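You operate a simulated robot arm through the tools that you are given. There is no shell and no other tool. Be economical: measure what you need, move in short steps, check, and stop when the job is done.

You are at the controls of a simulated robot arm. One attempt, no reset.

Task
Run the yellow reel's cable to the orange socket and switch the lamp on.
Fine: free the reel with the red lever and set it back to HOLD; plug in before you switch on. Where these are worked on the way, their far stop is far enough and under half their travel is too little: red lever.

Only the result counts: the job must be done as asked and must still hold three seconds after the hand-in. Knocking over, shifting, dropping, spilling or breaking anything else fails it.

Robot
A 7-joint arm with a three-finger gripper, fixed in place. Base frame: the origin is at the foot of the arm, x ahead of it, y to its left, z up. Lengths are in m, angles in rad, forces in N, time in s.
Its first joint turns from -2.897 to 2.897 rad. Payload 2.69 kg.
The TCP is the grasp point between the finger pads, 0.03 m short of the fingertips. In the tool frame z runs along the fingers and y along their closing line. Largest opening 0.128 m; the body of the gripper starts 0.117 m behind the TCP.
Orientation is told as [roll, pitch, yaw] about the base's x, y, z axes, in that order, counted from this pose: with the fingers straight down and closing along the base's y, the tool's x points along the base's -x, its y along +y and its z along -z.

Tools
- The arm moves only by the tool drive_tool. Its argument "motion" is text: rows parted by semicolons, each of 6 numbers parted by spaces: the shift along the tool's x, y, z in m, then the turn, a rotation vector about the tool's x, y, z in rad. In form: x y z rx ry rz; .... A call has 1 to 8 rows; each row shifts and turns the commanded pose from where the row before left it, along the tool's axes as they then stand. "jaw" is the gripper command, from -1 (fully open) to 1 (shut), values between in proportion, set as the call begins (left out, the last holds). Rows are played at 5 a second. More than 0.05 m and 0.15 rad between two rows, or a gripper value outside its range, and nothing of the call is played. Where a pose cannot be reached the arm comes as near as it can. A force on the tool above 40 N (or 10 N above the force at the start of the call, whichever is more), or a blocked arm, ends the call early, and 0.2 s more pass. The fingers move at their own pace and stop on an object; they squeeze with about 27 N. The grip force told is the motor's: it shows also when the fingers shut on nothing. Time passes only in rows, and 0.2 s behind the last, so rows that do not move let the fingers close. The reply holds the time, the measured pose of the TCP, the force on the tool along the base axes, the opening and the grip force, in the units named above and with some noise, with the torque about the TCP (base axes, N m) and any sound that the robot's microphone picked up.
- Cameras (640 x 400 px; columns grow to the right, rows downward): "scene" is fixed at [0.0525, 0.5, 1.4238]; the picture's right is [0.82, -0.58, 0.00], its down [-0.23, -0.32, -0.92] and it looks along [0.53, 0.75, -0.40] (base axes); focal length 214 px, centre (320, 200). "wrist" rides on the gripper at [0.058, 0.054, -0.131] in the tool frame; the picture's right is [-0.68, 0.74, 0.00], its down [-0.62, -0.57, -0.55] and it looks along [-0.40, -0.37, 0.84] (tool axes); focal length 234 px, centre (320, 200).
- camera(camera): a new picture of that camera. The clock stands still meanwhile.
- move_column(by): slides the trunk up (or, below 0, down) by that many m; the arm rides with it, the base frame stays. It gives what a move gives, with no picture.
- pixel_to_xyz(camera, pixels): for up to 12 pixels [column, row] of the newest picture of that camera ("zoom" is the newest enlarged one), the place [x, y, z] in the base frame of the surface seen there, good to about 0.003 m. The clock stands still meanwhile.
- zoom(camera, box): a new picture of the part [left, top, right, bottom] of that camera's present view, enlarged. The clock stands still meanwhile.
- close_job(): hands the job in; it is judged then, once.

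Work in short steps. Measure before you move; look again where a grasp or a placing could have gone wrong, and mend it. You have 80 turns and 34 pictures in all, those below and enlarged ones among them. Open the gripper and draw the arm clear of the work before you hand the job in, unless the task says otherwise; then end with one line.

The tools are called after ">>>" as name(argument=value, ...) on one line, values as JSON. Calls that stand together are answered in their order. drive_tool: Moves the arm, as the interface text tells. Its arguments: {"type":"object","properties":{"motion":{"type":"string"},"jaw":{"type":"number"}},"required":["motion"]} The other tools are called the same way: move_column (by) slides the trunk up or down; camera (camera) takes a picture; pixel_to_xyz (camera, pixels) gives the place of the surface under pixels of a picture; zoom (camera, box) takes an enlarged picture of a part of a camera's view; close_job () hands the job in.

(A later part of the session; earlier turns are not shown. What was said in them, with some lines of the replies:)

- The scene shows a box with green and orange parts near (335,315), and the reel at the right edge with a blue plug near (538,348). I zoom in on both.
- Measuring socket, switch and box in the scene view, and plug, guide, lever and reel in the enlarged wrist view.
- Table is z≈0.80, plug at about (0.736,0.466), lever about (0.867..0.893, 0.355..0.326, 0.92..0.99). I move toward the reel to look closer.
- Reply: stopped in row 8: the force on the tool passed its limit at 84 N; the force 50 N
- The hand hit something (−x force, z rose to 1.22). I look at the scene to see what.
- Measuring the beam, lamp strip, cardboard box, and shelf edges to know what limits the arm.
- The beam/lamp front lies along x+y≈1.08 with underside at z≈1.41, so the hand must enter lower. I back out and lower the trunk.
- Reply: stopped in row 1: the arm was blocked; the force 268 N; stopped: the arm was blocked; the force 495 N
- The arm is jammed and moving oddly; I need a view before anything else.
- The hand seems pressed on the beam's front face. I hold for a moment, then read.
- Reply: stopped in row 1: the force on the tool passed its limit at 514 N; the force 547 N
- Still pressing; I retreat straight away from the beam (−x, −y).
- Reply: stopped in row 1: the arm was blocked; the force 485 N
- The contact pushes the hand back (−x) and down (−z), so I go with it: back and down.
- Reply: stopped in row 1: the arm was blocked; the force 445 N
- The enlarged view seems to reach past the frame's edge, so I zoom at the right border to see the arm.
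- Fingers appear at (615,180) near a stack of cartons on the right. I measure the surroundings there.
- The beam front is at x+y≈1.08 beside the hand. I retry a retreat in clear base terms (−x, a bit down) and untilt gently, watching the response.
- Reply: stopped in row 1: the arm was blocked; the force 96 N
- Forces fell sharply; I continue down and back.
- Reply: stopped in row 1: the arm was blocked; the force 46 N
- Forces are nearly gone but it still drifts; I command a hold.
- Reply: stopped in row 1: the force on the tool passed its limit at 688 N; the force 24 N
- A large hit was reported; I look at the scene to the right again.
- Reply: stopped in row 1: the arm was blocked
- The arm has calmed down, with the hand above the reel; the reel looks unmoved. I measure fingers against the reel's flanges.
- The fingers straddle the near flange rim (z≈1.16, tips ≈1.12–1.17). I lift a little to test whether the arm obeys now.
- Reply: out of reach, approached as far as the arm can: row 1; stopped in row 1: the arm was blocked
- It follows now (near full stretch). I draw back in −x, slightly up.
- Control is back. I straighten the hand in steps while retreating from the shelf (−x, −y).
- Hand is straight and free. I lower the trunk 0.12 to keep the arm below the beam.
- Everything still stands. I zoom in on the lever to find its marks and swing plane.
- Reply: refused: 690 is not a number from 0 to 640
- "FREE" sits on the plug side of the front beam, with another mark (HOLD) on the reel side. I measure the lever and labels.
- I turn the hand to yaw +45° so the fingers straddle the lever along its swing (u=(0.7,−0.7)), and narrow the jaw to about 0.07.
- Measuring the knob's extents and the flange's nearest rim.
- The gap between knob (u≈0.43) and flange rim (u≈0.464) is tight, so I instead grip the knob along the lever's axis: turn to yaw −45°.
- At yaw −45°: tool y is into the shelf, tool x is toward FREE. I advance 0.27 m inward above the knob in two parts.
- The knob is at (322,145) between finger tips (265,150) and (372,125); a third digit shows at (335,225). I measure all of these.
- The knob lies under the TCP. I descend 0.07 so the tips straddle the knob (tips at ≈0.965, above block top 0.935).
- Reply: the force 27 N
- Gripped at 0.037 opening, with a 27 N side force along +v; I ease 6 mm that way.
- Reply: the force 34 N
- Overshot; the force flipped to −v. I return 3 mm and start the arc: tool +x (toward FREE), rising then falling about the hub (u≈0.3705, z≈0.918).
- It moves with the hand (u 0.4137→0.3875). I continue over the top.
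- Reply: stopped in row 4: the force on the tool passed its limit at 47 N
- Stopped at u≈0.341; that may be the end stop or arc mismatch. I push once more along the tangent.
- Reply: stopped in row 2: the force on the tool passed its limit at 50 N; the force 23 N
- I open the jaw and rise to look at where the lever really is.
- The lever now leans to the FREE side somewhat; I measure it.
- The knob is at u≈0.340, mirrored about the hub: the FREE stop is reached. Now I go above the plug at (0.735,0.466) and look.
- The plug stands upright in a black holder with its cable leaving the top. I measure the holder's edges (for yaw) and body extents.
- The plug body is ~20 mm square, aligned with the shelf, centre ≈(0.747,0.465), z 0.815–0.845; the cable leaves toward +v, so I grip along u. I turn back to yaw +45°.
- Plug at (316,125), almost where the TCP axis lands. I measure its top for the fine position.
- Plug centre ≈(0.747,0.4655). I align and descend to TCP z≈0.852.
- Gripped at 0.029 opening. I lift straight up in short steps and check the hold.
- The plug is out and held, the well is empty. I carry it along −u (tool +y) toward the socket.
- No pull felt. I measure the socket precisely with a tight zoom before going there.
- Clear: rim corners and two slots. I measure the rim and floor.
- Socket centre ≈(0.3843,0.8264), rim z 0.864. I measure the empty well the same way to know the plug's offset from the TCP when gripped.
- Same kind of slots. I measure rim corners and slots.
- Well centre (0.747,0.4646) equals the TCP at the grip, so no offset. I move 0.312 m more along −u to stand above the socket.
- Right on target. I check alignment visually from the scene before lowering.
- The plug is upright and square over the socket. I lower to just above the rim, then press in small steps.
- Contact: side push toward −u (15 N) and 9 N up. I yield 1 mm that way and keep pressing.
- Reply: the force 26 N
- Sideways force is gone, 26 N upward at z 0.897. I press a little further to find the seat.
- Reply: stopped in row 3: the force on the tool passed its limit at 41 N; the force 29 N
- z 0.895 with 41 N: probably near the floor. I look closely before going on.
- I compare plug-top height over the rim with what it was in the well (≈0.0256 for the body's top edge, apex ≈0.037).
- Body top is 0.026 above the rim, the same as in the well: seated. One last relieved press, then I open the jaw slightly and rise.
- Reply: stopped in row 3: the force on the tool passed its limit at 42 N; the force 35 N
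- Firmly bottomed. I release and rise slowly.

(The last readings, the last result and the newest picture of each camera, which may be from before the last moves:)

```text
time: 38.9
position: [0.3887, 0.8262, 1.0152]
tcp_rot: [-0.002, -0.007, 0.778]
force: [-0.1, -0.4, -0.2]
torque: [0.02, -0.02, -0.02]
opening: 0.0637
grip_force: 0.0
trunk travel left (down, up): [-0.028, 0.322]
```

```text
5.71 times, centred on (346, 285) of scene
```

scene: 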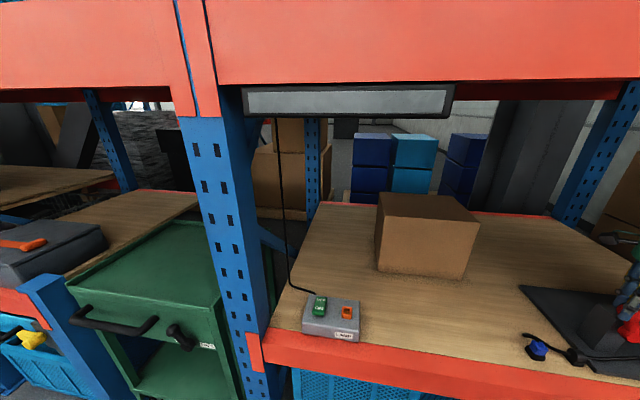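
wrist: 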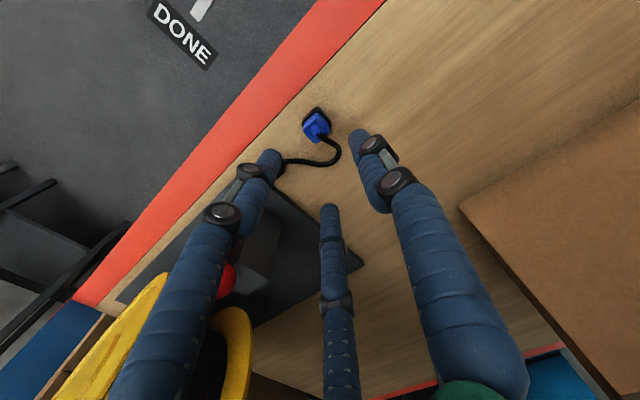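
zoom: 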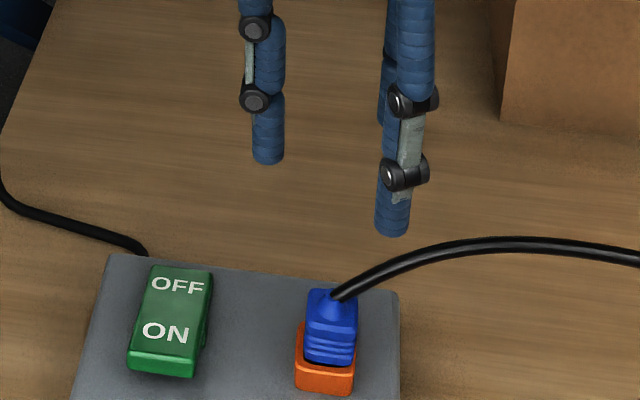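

Plug stays in. Switch: OFF end low at (0.342,0.902,0.865), ON end raised at (0.317,0.877,0.874). I close the jaw and move over the ON end.

>>> drive_tool(motion="0.008 0.029 0 0 0 0; 0.008 0.029 0 0 0 0; 0.0073 0.0286 0.01 0 0 0; 0 0 0.03 0 0 0; 0 0 0.03 0 0 0; 0 0 0 0 0 0", jaw=1)

>>> drive_tool(motion="0 0 0.015 0 0 0; 0 0 0.01 0 0 0; 0 0 0.006 0 0 0; 0 0 0.005 0 0 0; 0 0 0.004 0 0 0; 0 0 0.004 0 0 0; 0 0 0.003 0 0 0")

```text
time: 40.3
position: [0.3104, 0.8707, 0.9417]
tcp_rot: [0.0, -0.007, 0.778]
force: [0.0, 0.1, -0.5]
torque: [-0.01, 0.0, 0.0]
opening: 0.0022
grip_force: 26.6
trunk travel left (down, up): [-0.028, 0.322]
```

```text
time: 41.9
position: [0.3112, 0.8725, 0.896]
tcp_rot: [-0.004, -0.007, 0.777]
force: [0.1, 0.0, 0.5]
torque: [0.01, -0.04, -0.03]
opening: 0.0021
grip_force: 27.0
trunk travel left (down, up): [-0.028, 0.322]
```

No force yet at tip z≈0.866. I go a bit lower in small steps.

>>> drive_tool(motion="0 0 0.003 0 0 0; 0 0 0.003 0 0 0; 0 0 0.003 0 0 0; 0 0 0 0 0 0")

>>> zoom(camera="scene", box=[290, 270, 370, 320])

```text
time: 42.9
position: [0.3147, 0.875, 0.8952]
tcp_rot: [0.004, -0.015, 0.779]
force: [-6.7, -1.9, 15.9]
torque: [0.11, -0.02, -0.07]
opening: 0.0022
grip_force: 26.9
trunk travel left (down, up): [-0.028, 0.322]
stopped in row 4: the force on the tool passed its limit at 41 N (the readings are from after the stop); the commanded pose is now the measured one
```

```text
8.00 times, centred on (330, 295) of scene
```

zoom: 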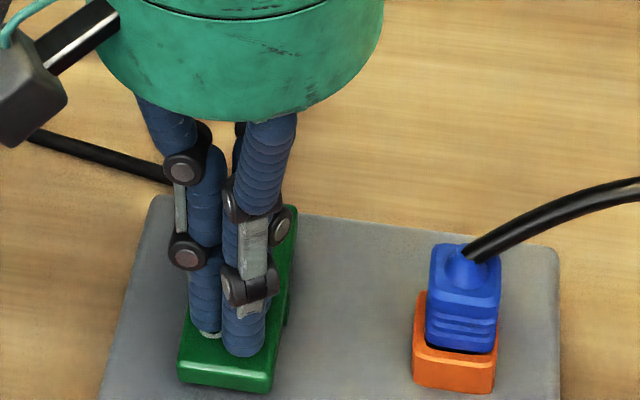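

The room brightened: the lamp is on and the rocker's ON end is down. I rise and travel back toward the lever at z≈1.07.

>>> drive_tool(motion="0 0 -0.03 0 0 0; 0 0 -0.045 0 0 0; 0 0 -0.045 0 0 0; 0 0 -0.045 0 0 0; -0.0015 -0.043 -0.01 0 0 0; -0.0015 -0.046 0 0 0 0; -0.0015 -0.046 0 0 0 0; -0.0015 -0.046 0 0 0 0")

>>> drive_tool(motion="-0.0015 -0.046 0 0 0 0; -0.0015 -0.046 0 0 0 0; -0.0015 -0.046 0 0 0 0; -0.0015 -0.046 0 0 0 0; -0.0015 -0.046 0 0 0 0; -0.0015 -0.046 0 0 0 0; -0.0015 -0.046 0 0 0 0; -0.0015 -0.046 0 0 0 0")

>>> drive_tool(motion="-0.0015 -0.046 0 0 0 0; -0.0015 -0.046 0 0 0 0; -0.0015 -0.046 0 0 0 0; 0 0 0 0 0 0")

```text
time: 44.7
position: [0.4333, 0.7497, 1.048]
tcp_rot: [-0.013, 0.013, 0.784]
force: [-0.4, -0.8, 0.4]
torque: [0.01, 0.03, 0.03]
opening: 0.002
grip_force: 26.9
trunk travel left (down, up): [-0.028, 0.322]
```

```text
time: 46.5
position: [0.7131, 0.4947, 1.064]
tcp_rot: [0.001, -0.012, 0.777]
force: [-0.4, 0.6, 0.2]
torque: [-0.05, -0.1, 0.01]
opening: 0.0022
grip_force: 26.7
trunk travel left (down, up): [-0.028, 0.322]
```

```text
time: 47.5
position: [0.8122, 0.3966, 1.064]
tcp_rot: [0.002, -0.012, 0.776]
force: [0.1, -0.5, -0.1]
torque: [0.05, 0.04, -0.04]
opening: 0.002
grip_force: 26.8
trunk travel left (down, up): [-0.028, 0.322]
```

I'll push the knob back with the closed fingers from the FREE side: knob at u 0.340, my tool at u 0.294. I align v and descend to tips ≈0.963.

>>> drive_tool(motion="-0.01 0 0.02 0 0 0; 0 0 0.025 0 0 0; 0 0 0.02 0 0 0; 0 0 0.006 0 0 0; 0 0 0 0 0 0")

>>> drive_tool(motion="0 -0.015 0 0 0 0; 0 -0.015 0 0 0 0; 0 -0.015 0 0 0 0; 0 -0.015 0 0 0 0; 0 -0.012 0 0 0 0")

```text
time: 48.7
position: [0.8181, 0.4063, 0.9955]
tcp_rot: [0.001, -0.012, 0.775]
force: [-0.1, 0.7, 0.4]
torque: [0.01, 0.01, -0.01]
opening: 0.0022
grip_force: 27.1
trunk travel left (down, up): [-0.028, 0.322]
```

```text
time: 49.9
position: [0.8703, 0.3548, 0.9946]
tcp_rot: [0.001, -0.012, 0.777]
force: [0.4, 0.0, -0.6]
torque: [0.01, 0.01, -0.03]
opening: 0.0021
grip_force: 27.0
trunk travel left (down, up): [-0.028, 0.322]
```

No resistance yet at u≈0.365; I go on to the stop.

>>> drive_tool(motion="0 -0.008 0 0 0 0; 0 -0.008 0 0 0 0; 0 -0.006 0 0 0 0; 0 -0.005 0 0 0 0; 0 0 0 0 0 0")

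>>> zoom(camera="scene", box=[520, 240, 640, 400])

```text
time: 51.1
position: [0.8852, 0.3374, 0.9945]
tcp_rot: [0.003, -0.011, 0.779]
force: [-28.9, 25.0, 0.7]
torque: [0.69, 0.77, -0.19]
opening: 0.0021
grip_force: 27.1
trunk travel left (down, up): [-0.028, 0.322]
```

```text
2.50 times, centred on (580, 320) of scene
```

zoom: 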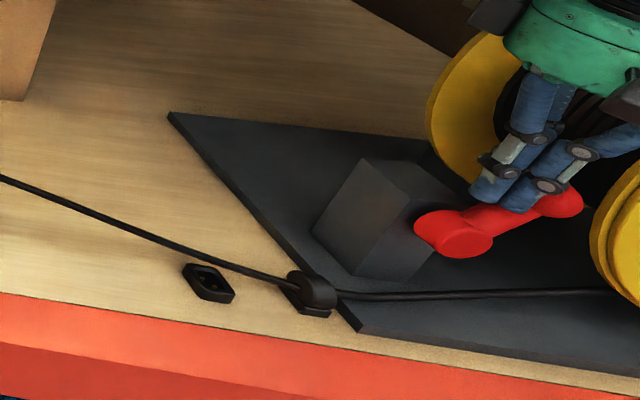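

Lever is hard against the HOLD stop (38 N). I back off, rise, and withdraw out of the shelf.

>>> drive_tool(motion="0 0.015 0 0 0 0; 0 0.015 0 0 0 0; 0 0 -0.03 0 0 0; 0 0 -0.03 0 0 0; 0.03 0 -0.005 0 0 0; 0.04 0 0 0 0 0; 0.04 0 0 0 0 0; 0.04 0 0 0 0 0")

>>> drive_tool(motion="0.04 0 0 0 0 0; 0.04 0 0 0 0 0; 0.03 0 0 0 0 0; 0 0 0 0 0 0; 0 0 0 0 0 0", jaw=-1)

>>> camera(camera="scene")

>>> zoom(camera="scene", box=[520, 240, 640, 400])

>>> pixel_to_xyz(camera="zoom", pixels=[[545, 192], [515, 180], [575, 203]])

```text
time: 52.9
position: [0.759, 0.2532, 1.0573]
tcp_rot: [0.002, -0.01, 0.778]
force: [0.4, 0.6, -0.8]
torque: [-0.03, 0.04, 0.03]
opening: 0.0021
grip_force: 26.6
trunk travel left (down, up): [-0.028, 0.322]
```

```text
time: 54.1
position: [0.6782, 0.1741, 1.0552]
tcp_rot: [0.003, -0.014, 0.777]
force: [-0.2, -0.6, -1.0]
torque: [0.01, 0.03, -0.03]
opening: 0.128
grip_force: 0.0
trunk travel left (down, up): [-0.028, 0.322]
```

```text
4 pictures are left
```

scene: 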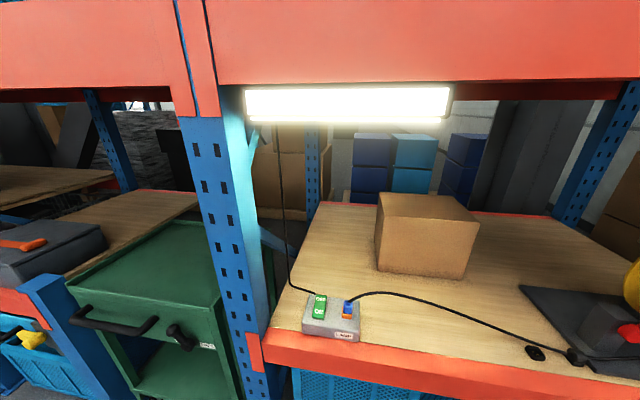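

```text
2.50 times, centred on (580, 320) of scene
```

zoom: 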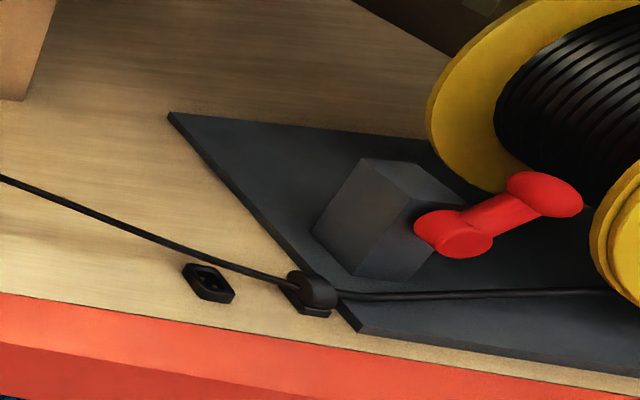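

```text
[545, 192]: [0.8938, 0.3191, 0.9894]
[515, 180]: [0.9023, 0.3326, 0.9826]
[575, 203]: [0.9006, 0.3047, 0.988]
```

The lamp is lit, the plug is seated in the orange socket, and the lever has returned to its starting HOLD position. The arm is clear and the jaw is open, so I hand in.

>>> close_job()

```text
The job is handed in.
```

The yellow reel's cable is plugged into the orange socket, the lamp is on, and the red lever is back at HOLD; early on the hand jammed on the shelf beam and swung over the reel (contact forces up to 688 N), but the pictures afterwards showed nothing knocked over or moved.
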